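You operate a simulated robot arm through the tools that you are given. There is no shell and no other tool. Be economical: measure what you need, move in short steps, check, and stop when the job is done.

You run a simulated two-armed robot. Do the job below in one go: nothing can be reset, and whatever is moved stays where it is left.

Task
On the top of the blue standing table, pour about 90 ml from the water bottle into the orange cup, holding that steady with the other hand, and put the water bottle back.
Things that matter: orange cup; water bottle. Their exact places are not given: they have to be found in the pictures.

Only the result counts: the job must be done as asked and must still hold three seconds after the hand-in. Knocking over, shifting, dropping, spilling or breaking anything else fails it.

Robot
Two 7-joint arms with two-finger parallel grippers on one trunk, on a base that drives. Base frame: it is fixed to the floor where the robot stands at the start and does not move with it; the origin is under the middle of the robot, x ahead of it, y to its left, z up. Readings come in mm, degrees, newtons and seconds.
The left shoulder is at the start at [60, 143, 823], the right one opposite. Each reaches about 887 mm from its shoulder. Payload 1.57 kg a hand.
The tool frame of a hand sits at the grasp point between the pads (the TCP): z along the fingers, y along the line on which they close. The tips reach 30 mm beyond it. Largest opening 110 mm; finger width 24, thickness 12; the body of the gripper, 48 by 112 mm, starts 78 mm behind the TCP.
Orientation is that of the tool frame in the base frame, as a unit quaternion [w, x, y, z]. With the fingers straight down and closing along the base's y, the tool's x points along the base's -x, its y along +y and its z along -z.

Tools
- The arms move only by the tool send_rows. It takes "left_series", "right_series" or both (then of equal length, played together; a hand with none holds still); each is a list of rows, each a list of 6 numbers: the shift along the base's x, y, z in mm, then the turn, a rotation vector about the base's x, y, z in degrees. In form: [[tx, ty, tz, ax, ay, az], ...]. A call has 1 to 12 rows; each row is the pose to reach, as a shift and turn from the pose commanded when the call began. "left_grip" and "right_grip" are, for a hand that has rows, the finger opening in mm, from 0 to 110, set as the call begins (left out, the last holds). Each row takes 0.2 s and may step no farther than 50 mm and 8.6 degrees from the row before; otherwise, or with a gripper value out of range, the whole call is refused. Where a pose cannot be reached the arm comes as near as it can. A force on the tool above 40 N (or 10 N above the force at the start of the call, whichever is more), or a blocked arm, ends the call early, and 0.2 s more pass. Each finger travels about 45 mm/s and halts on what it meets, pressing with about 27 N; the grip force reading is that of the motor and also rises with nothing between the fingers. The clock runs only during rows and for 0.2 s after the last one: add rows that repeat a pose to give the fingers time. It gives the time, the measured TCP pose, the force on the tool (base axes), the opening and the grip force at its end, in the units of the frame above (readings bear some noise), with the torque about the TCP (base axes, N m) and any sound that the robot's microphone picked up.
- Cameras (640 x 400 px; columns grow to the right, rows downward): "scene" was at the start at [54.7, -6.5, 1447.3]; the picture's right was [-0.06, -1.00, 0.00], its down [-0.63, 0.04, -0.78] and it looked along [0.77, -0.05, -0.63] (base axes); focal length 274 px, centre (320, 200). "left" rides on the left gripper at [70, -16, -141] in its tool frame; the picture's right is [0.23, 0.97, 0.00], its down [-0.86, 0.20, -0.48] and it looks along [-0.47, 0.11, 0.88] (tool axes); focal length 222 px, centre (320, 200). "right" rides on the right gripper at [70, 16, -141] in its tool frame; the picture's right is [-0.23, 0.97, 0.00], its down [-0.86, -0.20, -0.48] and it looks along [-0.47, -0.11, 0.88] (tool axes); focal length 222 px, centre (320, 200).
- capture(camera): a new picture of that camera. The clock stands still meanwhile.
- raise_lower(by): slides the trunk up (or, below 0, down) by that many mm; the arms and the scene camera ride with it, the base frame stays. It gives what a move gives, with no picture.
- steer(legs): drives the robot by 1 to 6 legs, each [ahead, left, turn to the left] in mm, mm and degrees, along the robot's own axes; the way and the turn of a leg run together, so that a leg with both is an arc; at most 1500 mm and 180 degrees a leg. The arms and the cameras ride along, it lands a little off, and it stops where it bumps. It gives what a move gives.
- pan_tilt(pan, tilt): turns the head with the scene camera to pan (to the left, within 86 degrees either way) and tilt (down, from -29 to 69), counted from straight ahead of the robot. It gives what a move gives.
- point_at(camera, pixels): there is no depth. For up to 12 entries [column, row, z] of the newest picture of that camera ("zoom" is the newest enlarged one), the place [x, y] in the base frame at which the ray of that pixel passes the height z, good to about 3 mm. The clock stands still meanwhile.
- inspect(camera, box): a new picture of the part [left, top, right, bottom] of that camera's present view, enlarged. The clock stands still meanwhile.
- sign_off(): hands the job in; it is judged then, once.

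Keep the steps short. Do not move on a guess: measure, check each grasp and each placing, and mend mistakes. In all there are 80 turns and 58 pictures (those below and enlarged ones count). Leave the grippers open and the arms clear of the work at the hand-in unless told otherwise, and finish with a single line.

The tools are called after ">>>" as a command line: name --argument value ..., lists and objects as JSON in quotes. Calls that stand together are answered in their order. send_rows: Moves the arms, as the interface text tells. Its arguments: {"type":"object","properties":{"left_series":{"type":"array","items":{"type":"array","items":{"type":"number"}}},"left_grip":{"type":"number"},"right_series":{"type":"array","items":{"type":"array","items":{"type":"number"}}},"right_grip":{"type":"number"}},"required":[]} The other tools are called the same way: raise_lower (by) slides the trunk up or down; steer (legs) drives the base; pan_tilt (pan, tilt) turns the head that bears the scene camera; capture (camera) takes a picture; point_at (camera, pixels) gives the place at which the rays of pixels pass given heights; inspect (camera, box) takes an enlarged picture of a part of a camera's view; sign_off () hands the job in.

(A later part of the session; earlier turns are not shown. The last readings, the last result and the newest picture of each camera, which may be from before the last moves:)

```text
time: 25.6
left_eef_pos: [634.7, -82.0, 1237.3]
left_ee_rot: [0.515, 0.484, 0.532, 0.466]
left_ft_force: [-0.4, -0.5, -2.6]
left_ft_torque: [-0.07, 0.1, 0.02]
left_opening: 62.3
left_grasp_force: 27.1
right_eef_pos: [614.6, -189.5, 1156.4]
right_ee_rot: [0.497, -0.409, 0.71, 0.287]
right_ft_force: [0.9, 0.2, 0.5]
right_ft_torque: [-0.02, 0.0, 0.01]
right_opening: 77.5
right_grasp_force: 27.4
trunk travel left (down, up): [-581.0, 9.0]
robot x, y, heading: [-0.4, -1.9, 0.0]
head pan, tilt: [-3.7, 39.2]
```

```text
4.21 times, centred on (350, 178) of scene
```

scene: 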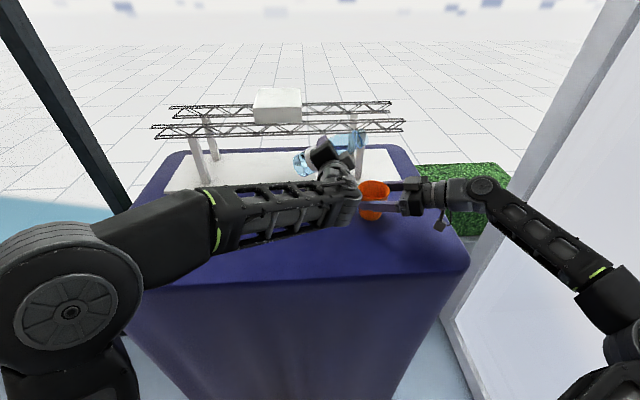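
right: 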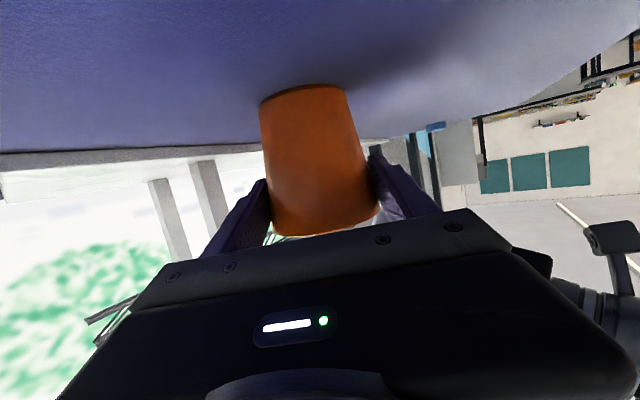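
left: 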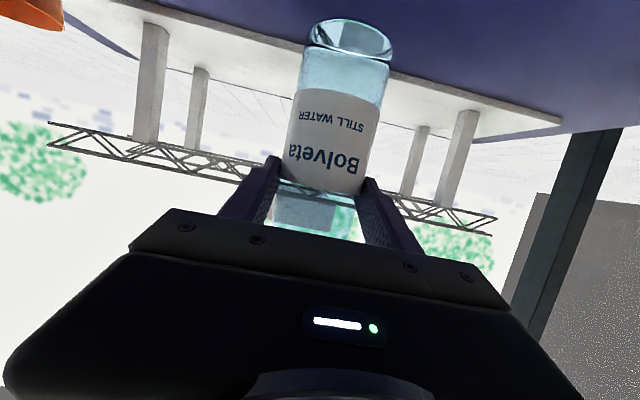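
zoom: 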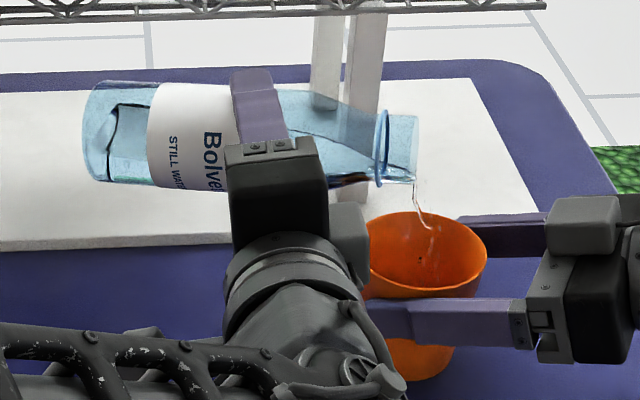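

A thin stream lands mid-cup at (430,240). I hold here for a second, then look again.

>>> send_rows --left_series '[[0, 0, 0, 0, 0, 0], [0, 0, 0, 0, 0, 0], [0, 0, 0, 0, 0, 0], [0, 0, 0, 0, 0, 0]]'

>>> send_rows --left_series '[[0, 0, 0, 0, 0, 0]]'

>>> send_rows --left_series '[[0, 0, 0, 0, 0, 0]]'

>>> inspect --camera "scene" --box '[290, 130, 410, 225]'

```text
time: 26.6
left_eef_pos: [635.5, -82.2, 1237.0]
left_ee_rot: [0.515, 0.484, 0.532, 0.466]
left_ft_force: [-0.3, 0.4, -2.1]
left_ft_torque: [-0.04, 0.08, 0.03]
left_opening: 62.4
left_grasp_force: 26.4
right_eef_pos: [614.0, -189.4, 1156.8]
right_ee_rot: [0.497, -0.409, 0.709, 0.286]
right_ft_force: [-0.5, -0.7, 0.2]
right_ft_torque: [-0.03, 0.01, -0.01]
right_opening: 78.2
right_grasp_force: 26.3
trunk travel left (down, up): [-581.0, 9.0]
robot x, y, heading: [0.4, 2.2, 0.1]
head pan, tilt: [-3.7, 39.2]
```

```text
time: 27.0
left_eef_pos: [635.8, -81.2, 1237.7]
left_ee_rot: [0.514, 0.484, 0.533, 0.466]
left_ft_force: [0.1, -0.6, -2.7]
left_ft_torque: [-0.09, 0.05, 0.0]
left_opening: 62.5
left_grasp_force: 27.3
right_eef_pos: [615.1, -189.1, 1156.4]
right_ee_rot: [0.497, -0.41, 0.709, 0.287]
right_ft_force: [0.2, 0.0, 0.4]
right_ft_torque: [0.01, 0.02, 0.0]
right_opening: 77.9
right_grasp_force: 27.1
trunk travel left (down, up): [-581.0, 9.0]
robot x, y, heading: [0.9, 0.7, 0.1]
head pan, tilt: [-3.7, 39.2]
```

```text
time: 27.4
left_eef_pos: [634.6, -82.2, 1238.1]
left_ee_rot: [0.515, 0.484, 0.533, 0.466]
left_ft_force: [-0.6, 0.0, -2.6]
left_ft_torque: [-0.05, 0.06, 0.01]
left_opening: 62.3
left_grasp_force: 27.2
right_eef_pos: [614.6, -189.3, 1155.9]
right_ee_rot: [0.496, -0.41, 0.709, 0.288]
right_ft_force: [-0.3, 0.0, 0.4]
right_ft_torque: [0.01, 0.06, 0.04]
right_opening: 77.8
right_grasp_force: 27.1
trunk travel left (down, up): [-581.0, 9.0]
robot x, y, heading: [4.9, -3.5, -0.1]
head pan, tilt: [-3.7, 39.2]
```

```text
4.21 times, centred on (350, 178) of scene
```

zoom: 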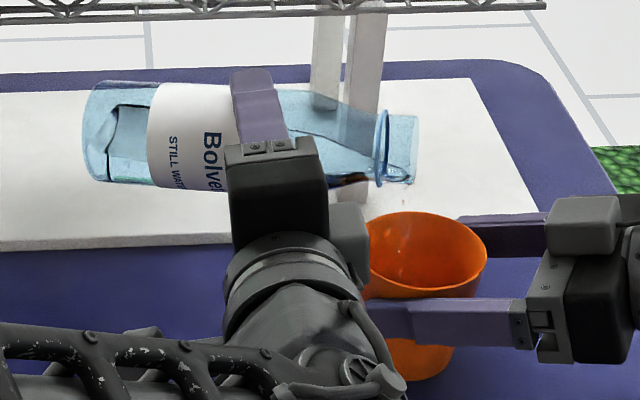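

Flow has stopped at 84°, with only a few ml poured. Next 86.5°.

>>> send_rows --left_series '[[0, 0, 0, 0.94, -0.34, 0], [0, 0, 1, 1.88, -0.68, 0], [0, 0, 2, 2.35, -0.85, 0], [0, 0, 2, 2.35, -0.85, 0], [0, 0, 2, 2.35, -0.85, 0], [0, 0, 2, 2.35, -0.85, 0], [0, 0, 2, 2.35, -0.85, 0]]'

>>> send_rows --left_series '[[0, 0, 0, 0, 0, 0]]'

>>> send_rows --left_series '[[0, 0, 0, 0, 0, 0]]'

>>> send_rows --left_series '[[0, 0, 0, 0, 0, 0]]'

>>> inspect --camera "scene" --box '[290, 130, 410, 225]'

```text
time: 29.0
left_eef_pos: [635.3, -81.7, 1238.9]
left_ee_rot: [0.51, 0.49, 0.519, 0.48]
left_ft_force: [0.6, 0.3, -2.3]
left_ft_torque: [-0.04, 0.02, -0.02]
left_opening: 62.1
left_grasp_force: 26.6
right_eef_pos: [614.7, -189.6, 1155.2]
right_ee_rot: [0.497, -0.409, 0.71, 0.286]
right_ft_force: [-0.2, 0.1, -0.4]
right_ft_torque: [-0.02, 0.02, -0.03]
right_opening: 77.7
right_grasp_force: 27.5
trunk travel left (down, up): [-581.0, 9.0]
robot x, y, heading: [2.2, 0.8, -0.1]
head pan, tilt: [-3.7, 39.2]
```

```text
time: 29.4
left_eef_pos: [633.9, -81.5, 1238.6]
left_ee_rot: [0.509, 0.491, 0.519, 0.48]
left_ft_force: [0.5, 0.4, -1.3]
left_ft_torque: [-0.06, 0.08, 0.01]
left_opening: 62.3
left_grasp_force: 27.5
right_eef_pos: [613.5, -189.7, 1155.1]
right_ee_rot: [0.496, -0.41, 0.709, 0.287]
right_ft_force: [0.0, -0.2, 0.0]
right_ft_torque: [-0.01, -0.04, 0.0]
right_opening: 77.9
right_grasp_force: 26.9
trunk travel left (down, up): [-581.0, 9.0]
robot x, y, heading: [-1.4, 0.9, 0.4]
head pan, tilt: [-3.7, 39.2]
```

```text
time: 29.8
left_eef_pos: [635.4, -80.9, 1238.8]
left_ee_rot: [0.509, 0.49, 0.519, 0.48]
left_ft_force: [-0.4, 0.4, -1.4]
left_ft_torque: [-0.01, 0.06, -0.03]
left_opening: 62.4
left_grasp_force: 26.6
right_eef_pos: [614.4, -190.0, 1156.7]
right_ee_rot: [0.496, -0.41, 0.709, 0.288]
right_ft_force: [0.3, 0.1, 0.0]
right_ft_torque: [-0.02, 0.0, 0.01]
right_opening: 77.8
right_grasp_force: 27.3
trunk travel left (down, up): [-581.0, 9.0]
robot x, y, heading: [1.8, 0.2, 0.1]
head pan, tilt: [-3.7, 39.2]
```

```text
time: 30.2
left_eef_pos: [634.5, -82.5, 1238.5]
left_ee_rot: [0.509, 0.491, 0.519, 0.481]
left_ft_force: [0.0, 0.0, -1.8]
left_ft_torque: [-0.08, 0.07, 0.0]
left_opening: 62.4
left_grasp_force: 26.7
right_eef_pos: [613.6, -188.2, 1155.0]
right_ee_rot: [0.496, -0.41, 0.709, 0.287]
right_ft_force: [-0.2, 0.5, -0.1]
right_ft_torque: [-0.04, 0.05, -0.02]
right_opening: 77.8
right_grasp_force: 27.2
trunk travel left (down, up): [-581.0, 9.0]
robot x, y, heading: [-2.4, -0.3, 0.1]
head pan, tilt: [-3.7, 39.2]
```

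```text
4.21 times, centred on (350, 178) of scene
```

zoom: 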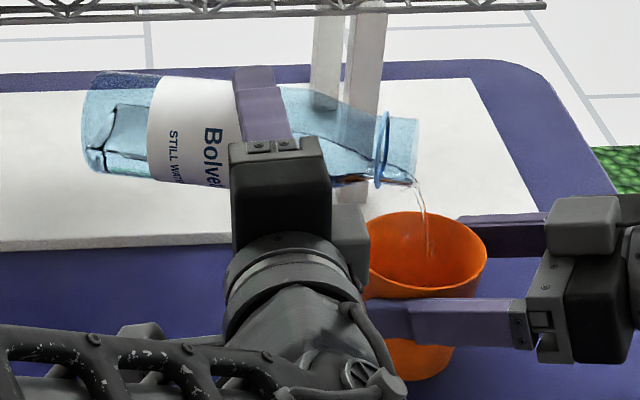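

It is flowing and the weight looks lower (average ≈1.7 N). I take a few more readings at this angle.

>>> send_rows --left_series '[[0, 0, 0, 0, 0, 0]]'

>>> send_rows --left_series '[[0, 0, 0, 0, 0, 0]]'

>>> send_rows --left_series '[[0, 0, 0, 0, 0, 0]]'

>>> inspect --camera "scene" --box '[330, 150, 410, 225]'

```text
time: 30.6
left_eef_pos: [635.1, -81.1, 1239.2]
left_ee_rot: [0.509, 0.492, 0.519, 0.48]
left_ft_force: [-0.7, 0.5, -0.6]
left_ft_torque: [-0.05, 0.02, 0.01]
left_opening: 62.1
left_grasp_force: 26.7
right_eef_pos: [615.9, -189.1, 1156.8]
right_ee_rot: [0.497, -0.409, 0.709, 0.286]
right_ft_force: [-0.3, 0.6, -0.2]
right_ft_torque: [-0.02, 0.01, -0.01]
right_opening: 77.8
right_grasp_force: 26.7
trunk travel left (down, up): [-581.0, 9.0]
robot x, y, heading: [0.1, 1.6, -0.1]
head pan, tilt: [-3.7, 39.2]
```

```text
time: 31.0
left_eef_pos: [634.5, -82.5, 1238.6]
left_ee_rot: [0.509, 0.491, 0.519, 0.48]
left_ft_force: [0.3, 0.4, -2.5]
left_ft_torque: [-0.05, 0.02, 0.0]
left_opening: 62.3
left_grasp_force: 27.0
right_eef_pos: [613.9, -189.2, 1156.3]
right_ee_rot: [0.497, -0.409, 0.709, 0.286]
right_ft_force: [0.1, -0.2, -1.2]
right_ft_torque: [-0.01, 0.01, 0.03]
right_opening: 77.6
right_grasp_force: 26.8
trunk travel left (down, up): [-581.0, 9.0]
robot x, y, heading: [0.4, 0.7, -0.0]
head pan, tilt: [-3.7, 39.2]
```

```text
time: 31.4
left_eef_pos: [635.4, -82.2, 1239.4]
left_ee_rot: [0.509, 0.491, 0.519, 0.481]
left_ft_force: [-0.8, -0.1, -2.2]
left_ft_torque: [-0.05, 0.01, 0.0]
left_opening: 62.1
left_grasp_force: 27.4
right_eef_pos: [614.6, -189.4, 1155.8]
right_ee_rot: [0.497, -0.409, 0.709, 0.287]
right_ft_force: [-0.5, 0.6, 0.1]
right_ft_torque: [0.02, 0.01, 0.02]
right_opening: 77.6
right_grasp_force: 26.8
trunk travel left (down, up): [-581.0, 9.0]
robot x, y, heading: [4.0, -0.2, -0.2]
head pan, tilt: [-3.7, 39.2]
```

```text
5.33 times, centred on (370, 188) of scene
```

zoom: 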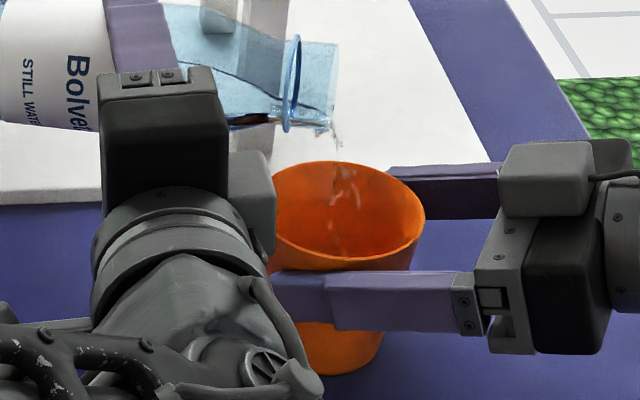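

Flow has died to drips again and the force noise is about 0.5 N. I go up 2° to 88.5°, wait, then average many readings.

>>> send_rows --left_series '[[0, 0, 0, 0.94, -0.34, 0], [0, 0, 0, 1.88, -0.68, 0], [0, 0, 0, 1.88, -0.68, 0], [0, 0, 0, 1.88, -0.68, 0], [0, 0, 0, 1.88, -0.68, 0], [0, 0, 0, 1.88, -0.68, 0], [0, 0, 0, 1.88, -0.68, 0], [0, 0, 0, 1.88, -0.68, 0]]'

>>> send_rows --left_series '[[0, 0, 0, 0, 0, 0]]'

>>> send_rows --left_series '[[0, 0, 0, 0, 0, 0]]'

>>> send_rows --left_series '[[0, 0, 0, 0, 0, 0]]'

>>> send_rows --left_series '[[0, 0, 0, 0, 0, 0]]'

>>> send_rows --left_series '[[0, 0, 0, 0, 0, 0]]'

>>> inspect --camera "scene" --box '[290, 130, 410, 225]'

```text
time: 33.2
left_eef_pos: [634.8, -81.2, 1238.6]
left_ee_rot: [0.504, 0.496, 0.509, 0.491]
left_ft_force: [1.0, 0.4, -1.5]
left_ft_torque: [-0.02, 0.05, 0.02]
left_opening: 62.2
left_grasp_force: 27.4
right_eef_pos: [614.3, -189.9, 1155.5]
right_ee_rot: [0.497, -0.41, 0.709, 0.287]
right_ft_force: [0.2, 0.2, -0.8]
right_ft_torque: [-0.07, -0.03, 0.0]
right_opening: 77.8
right_grasp_force: 27.1
trunk travel left (down, up): [-581.0, 9.0]
robot x, y, heading: [-1.8, -1.4, -0.0]
head pan, tilt: [-3.7, 39.2]
```

```text
time: 33.6
left_eef_pos: [635.0, -81.0, 1240.1]
left_ee_rot: [0.504, 0.496, 0.508, 0.492]
left_ft_force: [0.7, -0.4, -1.2]
left_ft_torque: [-0.01, 0.03, -0.04]
left_opening: 62.2
left_grasp_force: 26.9
right_eef_pos: [614.5, -190.5, 1155.3]
right_ee_rot: [0.498, -0.408, 0.71, 0.286]
right_ft_force: [0.0, 0.1, -0.9]
right_ft_torque: [-0.01, -0.01, 0.02]
right_opening: 77.9
right_grasp_force: 26.9
trunk travel left (down, up): [-581.0, 9.0]
robot x, y, heading: [-1.0, 1.6, -0.2]
head pan, tilt: [-3.7, 39.2]
```

```text
time: 34.0
left_eef_pos: [634.8, -81.9, 1239.8]
left_ee_rot: [0.504, 0.496, 0.508, 0.492]
left_ft_force: [0.7, -0.4, -2.0]
left_ft_torque: [-0.04, 0.04, 0.0]
left_opening: 61.9
left_grasp_force: 27.6
right_eef_pos: [614.7, -188.7, 1155.9]
right_ee_rot: [0.497, -0.409, 0.709, 0.286]
right_ft_force: [0.4, 0.3, 1.3]
right_ft_torque: [0.0, 0.01, -0.01]
right_opening: 78.0
right_grasp_force: 27.1
trunk travel left (down, up): [-581.0, 9.0]
robot x, y, heading: [-0.6, -0.4, -0.0]
head pan, tilt: [-3.7, 39.2]
```

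```text
time: 34.4
left_eef_pos: [635.2, -81.3, 1237.8]
left_ee_rot: [0.504, 0.497, 0.508, 0.491]
left_ft_force: [1.1, 0.5, -2.1]
left_ft_torque: [-0.05, 0.04, 0.01]
left_opening: 61.8
left_grasp_force: 27.0
right_eef_pos: [614.4, -190.0, 1156.0]
right_ee_rot: [0.496, -0.41, 0.709, 0.287]
right_ft_force: [0.4, 0.0, 0.1]
right_ft_torque: [0.01, 0.01, 0.03]
right_opening: 77.9
right_grasp_force: 27.2
trunk travel left (down, up): [-581.0, 9.0]
robot x, y, heading: [-0.9, 0.6, 0.0]
head pan, tilt: [-3.7, 39.2]
```

```text
time: 34.8
left_eef_pos: [635.5, -81.1, 1239.7]
left_ee_rot: [0.504, 0.496, 0.508, 0.492]
left_ft_force: [0.1, 0.5, -1.1]
left_ft_torque: [0.0, 0.03, -0.04]
left_opening: 62.1
left_grasp_force: 27.1
right_eef_pos: [614.0, -190.1, 1155.1]
right_ee_rot: [0.496, -0.41, 0.709, 0.287]
right_ft_force: [0.3, 0.0, -0.3]
right_ft_torque: [-0.06, 0.02, -0.01]
right_opening: 77.9
right_grasp_force: 26.7
trunk travel left (down, up): [-581.0, 9.0]
robot x, y, heading: [-2.8, -0.6, 0.1]
head pan, tilt: [-3.7, 39.2]
```

```text
time: 35.2
left_eef_pos: [635.1, -81.9, 1239.4]
left_ee_rot: [0.504, 0.496, 0.509, 0.491]
left_ft_force: [-0.2, 0.2, -2.0]
left_ft_torque: [-0.03, 0.05, -0.01]
left_opening: 61.8
left_grasp_force: 26.9
right_eef_pos: [614.1, -188.4, 1157.0]
right_ee_rot: [0.497, -0.41, 0.709, 0.287]
right_ft_force: [-0.2, 1.0, -0.1]
right_ft_torque: [-0.02, 0.0, -0.01]
right_opening: 77.9
right_grasp_force: 27.2
trunk travel left (down, up): [-581.0, 9.0]
robot x, y, heading: [2.3, -1.4, 0.3]
head pan, tilt: [-3.7, 39.2]
```

```text
4.21 times, centred on (350, 178) of scene
```

zoom: 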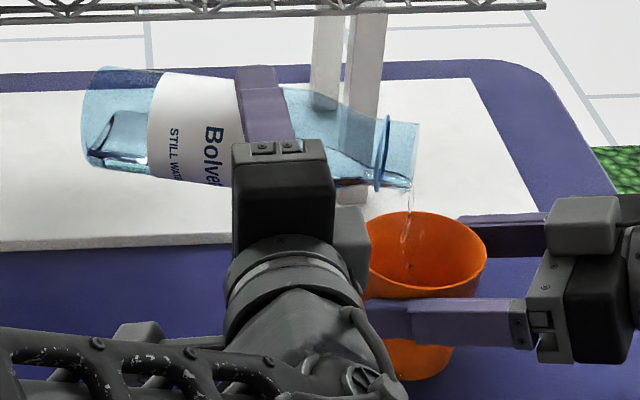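

Average ≈1.65 N, so roughly 55 ml has been poured and drips continue. I tilt back 20° to stop the flow and weigh carefully with many readings.

>>> send_rows --left_series '[[0, 0, 3, -6, 2.18, 0], [0, 0, 6, -12, 4.37, 0], [0, 0, 8, -18.8, 6.84, 0], [0, 0, 8, -18.8, 6.84, 0], [0, 0, 8, -18.8, 6.84, 0], [0, 0, 8, -18.8, 6.84, 0]]'

>>> send_rows --left_series '[[0, 0, 0, 0, 0, 0]]'

>>> send_rows --left_series '[[0, 0, 0, 0, 0, 0]]'

>>> send_rows --left_series '[[0, 0, 0, 0, 0, 0]]'

>>> send_rows --left_series '[[0, 0, 0, 0, 0, 0]]'

>>> send_rows --left_series '[[0, 0, 0, 0, 0, 0]]'

>>> send_rows --left_series '[[0, 0, 0, 0, 0, 0]]'

>>> send_rows --left_series '[[0, 0, 0, 0, 0, 0]]'

>>> send_rows --left_series '[[0, 0, 0, 0, 0, 0]]'

>>> inspect --camera "scene" --box '[330, 160, 410, 210]'

```text
time: 36.6
left_eef_pos: [635.4, -82.5, 1246.7]
left_ee_rot: [0.547, 0.435, 0.611, 0.372]
left_ft_force: [0.9, 0.1, -1.6]
left_ft_torque: [-0.07, 0.05, -0.01]
left_opening: 62.0
left_grasp_force: 27.7
right_eef_pos: [613.5, -190.8, 1155.9]
right_ee_rot: [0.496, -0.41, 0.709, 0.287]
right_ft_force: [-0.7, 0.1, -0.7]
right_ft_torque: [0.02, 0.01, -0.01]
right_opening: 77.7
right_grasp_force: 27.2
trunk travel left (down, up): [-581.0, 9.0]
robot x, y, heading: [-3.2, -1.5, 0.0]
head pan, tilt: [-3.7, 39.2]
```

```text
time: 37.0
left_eef_pos: [634.8, -81.1, 1246.2]
left_ee_rot: [0.546, 0.436, 0.611, 0.371]
left_ft_force: [-0.3, 0.9, -1.0]
left_ft_torque: [-0.09, 0.06, 0.02]
left_opening: 62.0
left_grasp_force: 26.5
right_eef_pos: [614.4, -188.2, 1155.8]
right_ee_rot: [0.497, -0.409, 0.709, 0.287]
right_ft_force: [-1.3, 0.5, 0.4]
right_ft_torque: [-0.03, 0.0, 0.01]
right_opening: 77.9
right_grasp_force: 27.3
trunk travel left (down, up): [-581.0, 9.0]
robot x, y, heading: [-1.1, -1.6, -0.1]
head pan, tilt: [-3.7, 39.2]
```

```text
time: 37.4
left_eef_pos: [635.1, -82.2, 1246.2]
left_ee_rot: [0.547, 0.436, 0.611, 0.372]
left_ft_force: [-0.9, 0.5, -1.1]
left_ft_torque: [-0.07, 0.08, 0.02]
left_opening: 61.8
left_grasp_force: 26.9
right_eef_pos: [614.3, -189.3, 1155.7]
right_ee_rot: [0.497, -0.409, 0.709, 0.287]
right_ft_force: [0.1, -0.4, 0.0]
right_ft_torque: [-0.02, 0.03, -0.03]
right_opening: 77.9
right_grasp_force: 27.1
trunk travel left (down, up): [-581.0, 9.0]
robot x, y, heading: [1.6, -1.6, 0.0]
head pan, tilt: [-3.7, 39.2]
```

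```text
time: 37.8
left_eef_pos: [635.5, -82.8, 1245.1]
left_ee_rot: [0.547, 0.436, 0.611, 0.371]
left_ft_force: [-0.1, 0.2, -1.6]
left_ft_torque: [-0.06, 0.04, 0.0]
left_opening: 61.8
left_grasp_force: 27.5
right_eef_pos: [614.5, -188.3, 1156.2]
right_ee_rot: [0.497, -0.41, 0.709, 0.287]
right_ft_force: [0.1, 0.1, -1.2]
right_ft_torque: [0.01, 0.0, 0.02]
right_opening: 78.0
right_grasp_force: 27.7
trunk travel left (down, up): [-581.0, 9.0]
robot x, y, heading: [1.1, 0.3, 0.1]
head pan, tilt: [-3.7, 39.2]
```

```text
time: 38.2
left_eef_pos: [635.2, -81.8, 1245.8]
left_ee_rot: [0.547, 0.435, 0.611, 0.371]
left_ft_force: [-0.6, -0.2, -1.0]
left_ft_torque: [-0.05, 0.05, 0.0]
left_opening: 61.7
left_grasp_force: 27.4
right_eef_pos: [614.1, -190.0, 1156.3]
right_ee_rot: [0.497, -0.41, 0.709, 0.287]
right_ft_force: [0.4, 0.2, 0.3]
right_ft_torque: [0.01, 0.03, 0.0]
right_opening: 77.8
right_grasp_force: 27.4
trunk travel left (down, up): [-581.0, 9.0]
robot x, y, heading: [-0.8, -2.6, 0.1]
head pan, tilt: [-3.7, 39.2]
```

```text
time: 38.6
left_eef_pos: [636.7, -81.5, 1246.0]
left_ee_rot: [0.547, 0.436, 0.611, 0.371]
left_ft_force: [0.4, 0.3, -1.3]
left_ft_torque: [-0.07, 0.06, -0.02]
left_opening: 62.0
left_grasp_force: 27.5
right_eef_pos: [614.8, -189.5, 1155.7]
right_ee_rot: [0.497, -0.41, 0.709, 0.287]
right_ft_force: [-0.1, -0.1, -1.0]
right_ft_torque: [0.0, 0.0, -0.01]
right_opening: 77.8
right_grasp_force: 27.2
trunk travel left (down, up): [-581.0, 9.0]
robot x, y, heading: [2.6, 0.4, -0.0]
head pan, tilt: [-3.7, 39.2]
```

```text
time: 39.0
left_eef_pos: [635.0, -82.0, 1245.6]
left_ee_rot: [0.547, 0.435, 0.611, 0.371]
left_ft_force: [0.5, 0.5, -1.2]
left_ft_torque: [-0.03, 0.07, 0.0]
left_opening: 62.2
left_grasp_force: 27.0
right_eef_pos: [613.6, -189.2, 1155.8]
right_ee_rot: [0.496, -0.41, 0.71, 0.287]
right_ft_force: [0.8, 0.5, -0.3]
right_ft_torque: [0.0, 0.0, -0.02]
right_opening: 77.7
right_grasp_force: 27.2
trunk travel left (down, up): [-581.0, 9.0]
robot x, y, heading: [1.4, 0.8, -0.2]
head pan, tilt: [-3.7, 39.2]
```

```text
time: 39.4
left_eef_pos: [635.3, -83.0, 1247.0]
left_ee_rot: [0.546, 0.436, 0.611, 0.372]
left_ft_force: [-0.7, -0.4, -2.1]
left_ft_torque: [-0.08, 0.04, -0.02]
left_opening: 62.0
left_grasp_force: 27.0
right_eef_pos: [614.6, -189.6, 1155.2]
right_ee_rot: [0.496, -0.41, 0.71, 0.287]
right_ft_force: [0.3, -0.1, -0.5]
right_ft_torque: [-0.02, -0.02, -0.02]
right_opening: 77.5
right_grasp_force: 27.3
trunk travel left (down, up): [-581.0, 9.0]
robot x, y, heading: [-0.3, -1.4, -0.3]
head pan, tilt: [-3.7, 39.2]
```

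```text
time: 39.8
left_eef_pos: [634.2, -81.4, 1246.0]
left_ee_rot: [0.547, 0.435, 0.61, 0.372]
left_ft_force: [-0.1, -0.5, -1.3]
left_ft_torque: [-0.03, 0.05, -0.02]
left_opening: 61.9
left_grasp_force: 27.0
right_eef_pos: [614.7, -188.7, 1156.9]
right_ee_rot: [0.496, -0.41, 0.709, 0.287]
right_ft_force: [-0.5, -0.1, 0.9]
right_ft_torque: [-0.05, -0.02, -0.01]
right_opening: 77.8
right_grasp_force: 27.2
trunk travel left (down, up): [-581.0, 9.0]
robot x, y, heading: [-1.9, -3.0, 0.0]
head pan, tilt: [-3.7, 39.2]
```

```text
8.00 times, centred on (370, 185) of scene
```

zoom: 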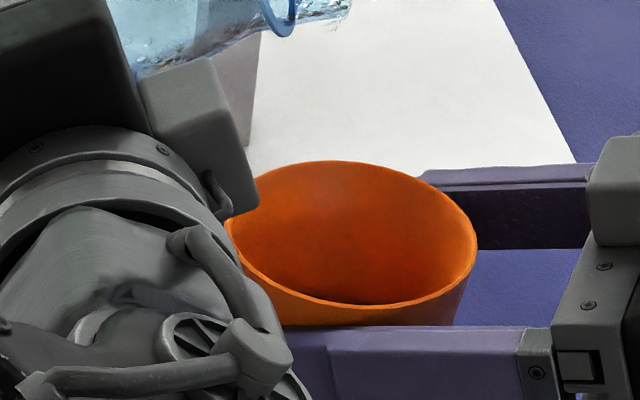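

The average of 9 still readings is about 1.36 N, against 2.2 N before, so roughly 85 ml has been poured. I bring the bottle upright and away so I can confirm by level and more readings.

>>> send_rows --left_series '[[0, 4, 6, -7.1, 2.6, 0], [0, 8, 12, -14.3, 5.2, 0], [0, 12, 18, -21.4, 7.8, 0], [0, 16, 22, -28.6, 10.4, 0], [0, 20, 24, -35.7, 13, 0], [0, 24, 24, -42.9, 15.6, 0], [0, 30, 24, -50, 18.2, 0], [0, 36, 24, -57.2, 20.8, 0], [0, 40, 24, -64.4, 23.4, 0], [0, 40, 24, -64.4, 23.4, 0]]'

>>> send_rows --left_series '[[-8, 12, 0, 0, 0, 4], [-17, 27, 0, 0, 0, 8], [-25, 42, 0, 0, 0, 12], [-33, 57, 0, 0, 0, 16], [-42, 72, 0, 0, 0, 20], [-48, 87, 0, 0, 0, 20], [-50, 102, 0, 0, 0, 20], [-50, 112, 0, 0, 0, 20], [-50, 117, 0, 0, 0, 20], [-50, 117, 0, 0, 0, 20]]'

>>> send_rows --left_series '[[0, 0, 0, 0, 0, 0]]'

>>> send_rows --left_series '[[0, 0, 0, 0, 0, 0]]'

>>> send_rows --left_series '[[0, 0, 0, 0, 0, 0]]'

>>> send_rows --left_series '[[0, 0, 0, 0, 0, 0]]'

>>> send_rows --left_series '[[0, 0, 0, 0, 0, 0]]'

>>> send_rows --left_series '[[0, 0, 0, 0, 0, 0]]'

>>> inspect --camera "scene" --box '[220, 110, 460, 260]'

>>> inspect --camera "scene" --box '[340, 170, 404, 210]'

>>> capture --camera "left"

```text
time: 42.0
left_eef_pos: [635.0, -41.5, 1269.9]
left_ee_rot: [0.564, 0.142, 0.807, -0.1]
left_ft_force: [0.3, -0.9, -1.8]
left_ft_torque: [0.01, 0.01, 0.02]
left_opening: 61.8
left_grasp_force: 26.9
right_eef_pos: [614.3, -189.2, 1156.4]
right_ee_rot: [0.497, -0.409, 0.709, 0.287]
right_ft_force: [-0.2, -0.4, 0.2]
right_ft_torque: [-0.01, 0.03, 0.0]
right_opening: 77.9
right_grasp_force: 27.2
trunk travel left (down, up): [-581.0, 9.0]
robot x, y, heading: [3.4, 0.1, 0.1]
head pan, tilt: [-3.7, 39.2]
```

```text
time: 44.2
left_eef_pos: [585.3, 74.2, 1270.0]
left_ee_rot: [0.573, -0.001, 0.82, 0.0]
left_ft_force: [0.2, 0.2, -2.1]
left_ft_torque: [0.01, 0.02, -0.01]
left_opening: 61.6
left_grasp_force: 27.0
right_eef_pos: [613.8, -189.9, 1156.5]
right_ee_rot: [0.496, -0.41, 0.71, 0.287]
right_ft_force: [-0.2, -0.4, 0.1]
right_ft_torque: [-0.05, 0.0, -0.01]
right_opening: 77.7
right_grasp_force: 27.2
trunk travel left (down, up): [-581.0, 9.0]
robot x, y, heading: [1.2, -6.3, -0.0]
head pan, tilt: [-3.7, 39.2]
```

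```text
time: 44.6
left_eef_pos: [585.5, 74.4, 1270.0]
left_ee_rot: [0.573, 0.0, 0.819, 0.0]
left_ft_force: [-0.2, -0.8, -1.0]
left_ft_torque: [-0.05, 0.01, 0.0]
left_opening: 61.7
left_grasp_force: 27.2
right_eef_pos: [614.0, -189.3, 1155.7]
right_ee_rot: [0.497, -0.409, 0.71, 0.286]
right_ft_force: [0.1, 0.4, -0.3]
right_ft_torque: [-0.02, -0.01, 0.0]
right_opening: 77.6
right_grasp_force: 27.5
trunk travel left (down, up): [-581.0, 9.0]
robot x, y, heading: [-2.3, -4.0, -0.3]
head pan, tilt: [-3.7, 39.2]
```

```text
time: 45.0
left_eef_pos: [585.2, 74.5, 1269.5]
left_ee_rot: [0.574, 0.0, 0.819, 0.0]
left_ft_force: [-0.1, 0.0, -1.6]
left_ft_torque: [-0.01, 0.01, 0.0]
left_opening: 61.9
left_grasp_force: 26.5
right_eef_pos: [614.5, -189.5, 1155.8]
right_ee_rot: [0.497, -0.41, 0.709, 0.287]
right_ft_force: [-0.1, 0.0, -0.1]
right_ft_torque: [0.02, 0.02, 0.01]
right_opening: 77.6
right_grasp_force: 26.7
trunk travel left (down, up): [-581.0, 9.0]
robot x, y, heading: [-0.4, 2.8, -0.0]
head pan, tilt: [-3.7, 39.2]
```

```text
time: 45.4
left_eef_pos: [585.7, 74.3, 1270.4]
left_ee_rot: [0.573, -0.001, 0.819, 0.001]
left_ft_force: [0.2, 0.1, -2.2]
left_ft_torque: [-0.03, -0.03, -0.01]
left_opening: 61.9
left_grasp_force: 27.3
right_eef_pos: [613.3, -189.6, 1157.4]
right_ee_rot: [0.497, -0.41, 0.709, 0.287]
right_ft_force: [-0.7, 0.0, 0.8]
right_ft_torque: [0.0, 0.01, 0.02]
right_opening: 77.6
right_grasp_force: 26.9
trunk travel left (down, up): [-581.0, 9.0]
robot x, y, heading: [-3.4, -0.8, -0.0]
head pan, tilt: [-3.7, 39.2]
```

```text
time: 45.8
left_eef_pos: [585.1, 74.1, 1269.0]
left_ee_rot: [0.574, 0.0, 0.819, -0.001]
left_ft_force: [-0.4, -0.4, -1.0]
left_ft_torque: [-0.01, 0.02, 0.0]
left_opening: 61.6
left_grasp_force: 26.8
right_eef_pos: [614.1, -188.8, 1155.3]
right_ee_rot: [0.496, -0.41, 0.71, 0.287]
right_ft_force: [-0.8, 1.5, 0.8]
right_ft_torque: [-0.03, -0.01, 0.01]
right_opening: 77.8
right_grasp_force: 27.5
trunk travel left (down, up): [-581.0, 9.0]
robot x, y, heading: [1.5, 0.3, -0.0]
head pan, tilt: [-3.7, 39.2]
```

```text
time: 46.2
left_eef_pos: [585.9, 74.1, 1270.1]
left_ee_rot: [0.574, -0.001, 0.819, 0.001]
left_ft_force: [0.1, -0.3, -1.7]
left_ft_torque: [-0.02, 0.04, 0.03]
left_opening: 62.0
left_grasp_force: 27.1
right_eef_pos: [613.4, -189.5, 1156.0]
right_ee_rot: [0.497, -0.409, 0.709, 0.287]
right_ft_force: [0.3, 0.1, -0.6]
right_ft_torque: [-0.01, -0.01, 0.0]
right_opening: 77.5
right_grasp_force: 27.2
trunk travel left (down, up): [-581.0, 9.0]
robot x, y, heading: [-1.2, 1.4, 0.1]
head pan, tilt: [-3.7, 39.2]
```

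```text
time: 46.6
left_eef_pos: [584.7, 74.8, 1269.8]
left_ee_rot: [0.574, 0.0, 0.819, 0.0]
left_ft_force: [-1.1, 0.0, -1.4]
left_ft_torque: [-0.03, 0.05, 0.01]
left_opening: 61.6
left_grasp_force: 27.2
right_eef_pos: [615.0, -190.6, 1156.1]
right_ee_rot: [0.497, -0.409, 0.709, 0.287]
right_ft_force: [0.4, -0.3, -0.2]
right_ft_torque: [0.02, -0.03, 0.01]
right_opening: 77.5
right_grasp_force: 26.5
trunk travel left (down, up): [-581.0, 9.0]
robot x, y, heading: [-0.3, -4.6, 0.2]
head pan, tilt: [-3.7, 39.2]
```

```text
2.67 times, centred on (340, 185) of scene
```

zoom: 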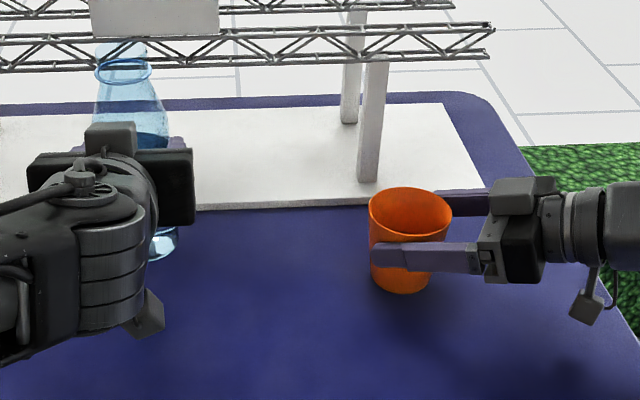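

```text
10.00 times, centred on (372, 190) of scene
```

zoom: 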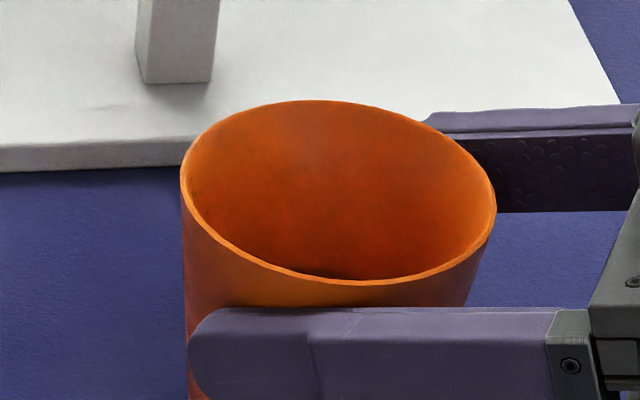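

```text
19 pictures are left
```

left: 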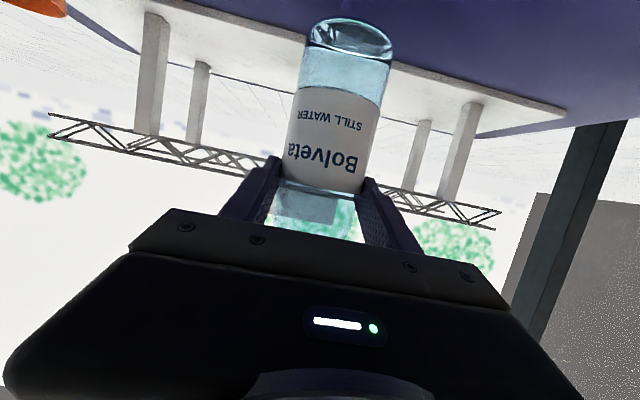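

Combined readings average ≈1.47 N, about 75 ml poured. The water line needs a closer look, so I enlarge the bottle.

>>> inspect --camera "scene" --box '[238, 120, 302, 180]'

>>> inspect --camera "left" --box '[250, 0, 430, 120]'

```text
6.67 times, centred on (270, 150) of scene
```

zoom: 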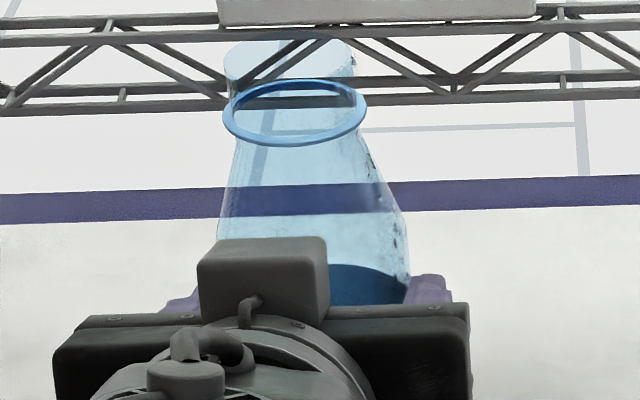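

```text
3.33 times, centred on (340, 60) of left
```

zoom: 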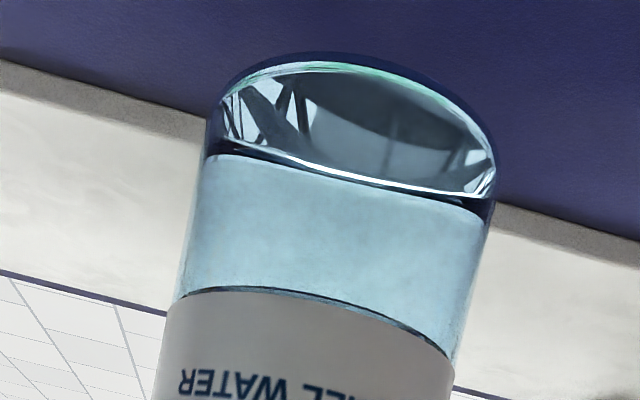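

Re-reading the first pictures, the dark patch is the inside of the label, so the water line is hidden there. I'll set the bottle down on its original spot (−1,+1,−72 from here), release, and use the free left camera to look into the cup.

>>> send_rows --left_series '[[-1, 1, -12, 0, 0, 0], [-1, 1, -24, 0, 0, 0], [-1, 1, -36, 0, 0, 0], [-1, 1, -48, 0, 0, 0], [-1, 1, -58, 0, 0, 0], [-1, 1, -65, 0, 0, 0], [-1, 1, -69, 0, 0, 0], [-1, 1, -72, 0, 0, 0], [-1, 1, -72, 0, 0, 0], [-1, 1, -72, 0, 0, 0]]'

>>> inspect --camera "left" --box '[250, 0, 430, 120]'

```text
time: 48.8
left_eef_pos: [583.7, 77.0, 1198.4]
left_ee_rot: [0.574, -0.001, 0.819, 0.001]
left_ft_force: [1.9, 0.1, 0.7]
left_ft_torque: [0.01, -0.09, 0.01]
left_opening: 61.8
left_grasp_force: 26.6
right_eef_pos: [614.2, -188.8, 1156.0]
right_ee_rot: [0.497, -0.409, 0.709, 0.287]
right_ft_force: [0.1, -0.8, 0.0]
right_ft_torque: [0.01, 0.01, 0.02]
right_opening: 77.5
right_grasp_force: 27.0
trunk travel left (down, up): [-581.0, 9.0]
robot x, y, heading: [-8.8, -2.1, 0.2]
head pan, tilt: [-3.7, 39.2]
```

```text
3.33 times, centred on (340, 60) of left
```

zoom: 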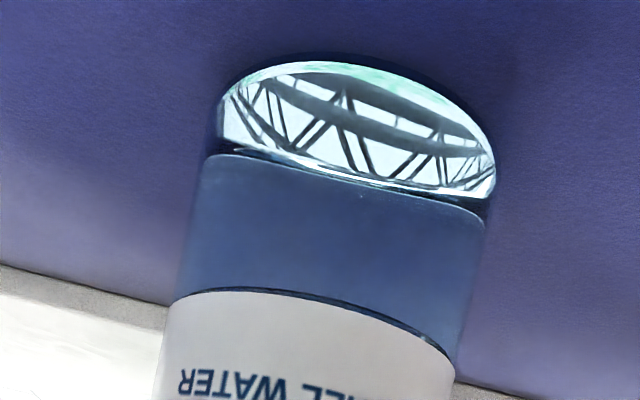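

Bottle contact is felt on the table. I open the left hand and back straight out.

>>> send_rows --left_series '[[0, 0, 0, 0, 0, 0], [0, 0, 0, 0, 0, 0], [0, 0, 0, 0, 0, 0], [0, 0, 0, 0, 0, 0], [-12, 0, 0, 0, 0, 0], [-26, 0, 0, 0, 0, 0], [-40, 0, 0, 0, 0, 0], [-56, 0, 0, 0, 0, 0], [-72, 0, 0, 0, 0, 0], [-88, 0, 0, 0, 0, 0], [-104, 0, 0, 0, 0, 0], [-112, 0, 0, 0, 0, 0]]' --left_grip 110

>>> inspect --camera "scene" --box '[240, 140, 400, 240]'

```text
time: 51.4
left_eef_pos: [471.2, 76.3, 1197.6]
left_ee_rot: [0.575, 0.0, 0.818, 0.0]
left_ft_force: [0.1, 0.1, -0.3]
left_ft_torque: [-0.01, 0.0, 0.0]
left_opening: 110.3
left_grasp_force: 0.0
right_eef_pos: [613.8, -188.8, 1156.5]
right_ee_rot: [0.496, -0.409, 0.71, 0.286]
right_ft_force: [0.5, -0.8, 0.7]
right_ft_torque: [0.01, -0.02, -0.01]
right_opening: 77.3
right_grasp_force: 27.1
trunk travel left (down, up): [-581.0, 9.0]
robot x, y, heading: [0.7, -1.9, 0.1]
head pan, tilt: [-3.7, 39.2]
```

```text
4.00 times, centred on (320, 190) of scene
```

zoom: 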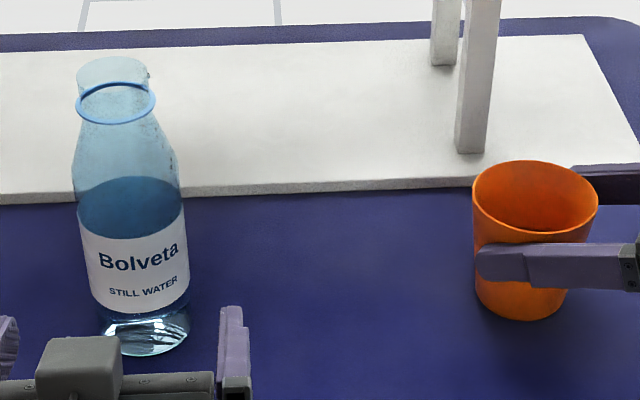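

The bottle stands upright on its spot. I move the left hand up and rotate it fingers-down, so its camera looks into the cup from above.

>>> send_rows --left_series '[[0, 0, 15, 0, 7, 0], [0, 0, 30, 0, 14, 0], [0, -20, 45, 0, 21, 0], [0, -42, 60, 0, 28, 0], [0, -65, 75, 0, 35, 0], [5, -90, 85, 0, 42, 0], [10, -115, 92, 0, 49, 0], [15, -140, 98, 0, 56, 0], [20, -165, 100, 0, 63, 0], [20, -190, 100, 0, 70, 0], [20, -200, 100, 0, 70, 0], [20, -200, 100, 0, 70, 0]]'

>>> capture --camera "left"

```text
time: 54.0
left_eef_pos: [492.4, -28.4, 1229.3]
left_ee_rot: [0.083, 0.0, 0.995, -0.052]
left_ft_force: [0.3, 0.2, -1.1]
left_ft_torque: [-0.04, 0.04, -0.01]
left_opening: 109.9
left_grasp_force: 0.0
left hand out of reach, approached as far as the arm can: row 7, 8, 9, 10, 11, 12
right_eef_pos: [614.8, -191.1, 1154.5]
right_ee_rot: [0.496, -0.409, 0.71, 0.288]
right_ft_force: [-0.5, -0.3, -1.3]
right_ft_torque: [0.0, 0.02, 0.0]
right_opening: 77.7
right_grasp_force: 27.0
trunk travel left (down, up): [-581.0, 9.0]
robot x, y, heading: [-1.3, 0.5, -0.2]
head pan, tilt: [-3.7, 39.2]
```

```text
14 pictures are left
```

left: 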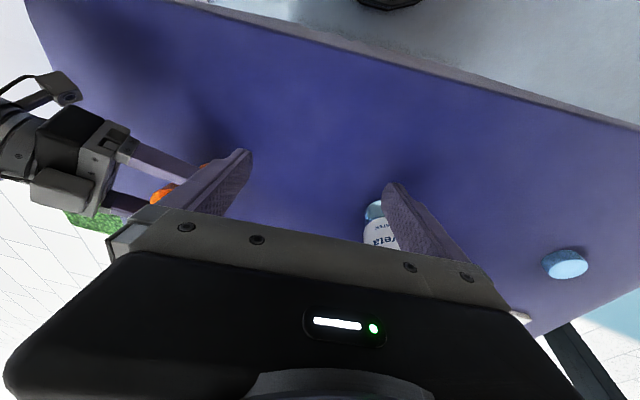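

The arm can't reach there (joint limit) and the view doesn't help. A better plan: regrasp the bottle, weigh it with many readings, and hold it close to the head camera, where the steeper view shows the surface past the label. First, back to the pre-grasp pose.

>>> send_rows --left_series '[[-4, 10, 0, 0.6, -7.5, 0.45], [-8, 25, 0, 1.3, -15, 0.9], [-12, 40, 0, 1.9, -22.5, 1.35], [-16, 55, 0, 2.5, -30, 1.8], [-20, 70, -5, 3.2, -37.7, 2.2], [-21, 85, -12, 3.8, -45.3, 2.7], [-21, 98, -22, 4.4, -52.8, 3.1], [-21, 104, -31, 5.1, -60.4, 3.6], [-21, 104, -31, 5.1, -60.4, 3.6], [-21, 104, -31, 5.1, -60.4, 3.6]]'

>>> capture --camera "left"

```text
time: 56.2
left_eef_pos: [470.0, 79.2, 1201.1]
left_ee_rot: [0.573, 0.0, 0.82, -0.001]
left_ft_force: [0.7, 0.2, 0.0]
left_ft_torque: [0.0, 0.0, 0.0]
left_opening: 110.2
left_grasp_force: 0.0
right_eef_pos: [614.9, -188.5, 1155.9]
right_ee_rot: [0.497, -0.409, 0.709, 0.287]
right_ft_force: [0.2, -0.4, -1.0]
right_ft_torque: [-0.02, 0.03, 0.0]
right_opening: 77.2
right_grasp_force: 26.9
trunk travel left (down, up): [-581.0, 9.0]
robot x, y, heading: [0.9, -1.9, 0.1]
head pan, tilt: [-3.7, 39.2]
```

```text
13 pictures are left
```

left: 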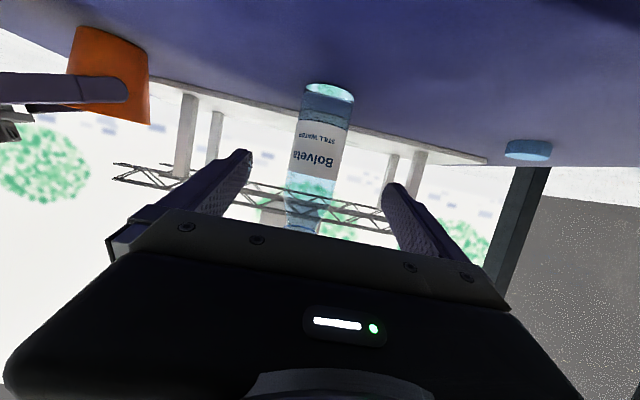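

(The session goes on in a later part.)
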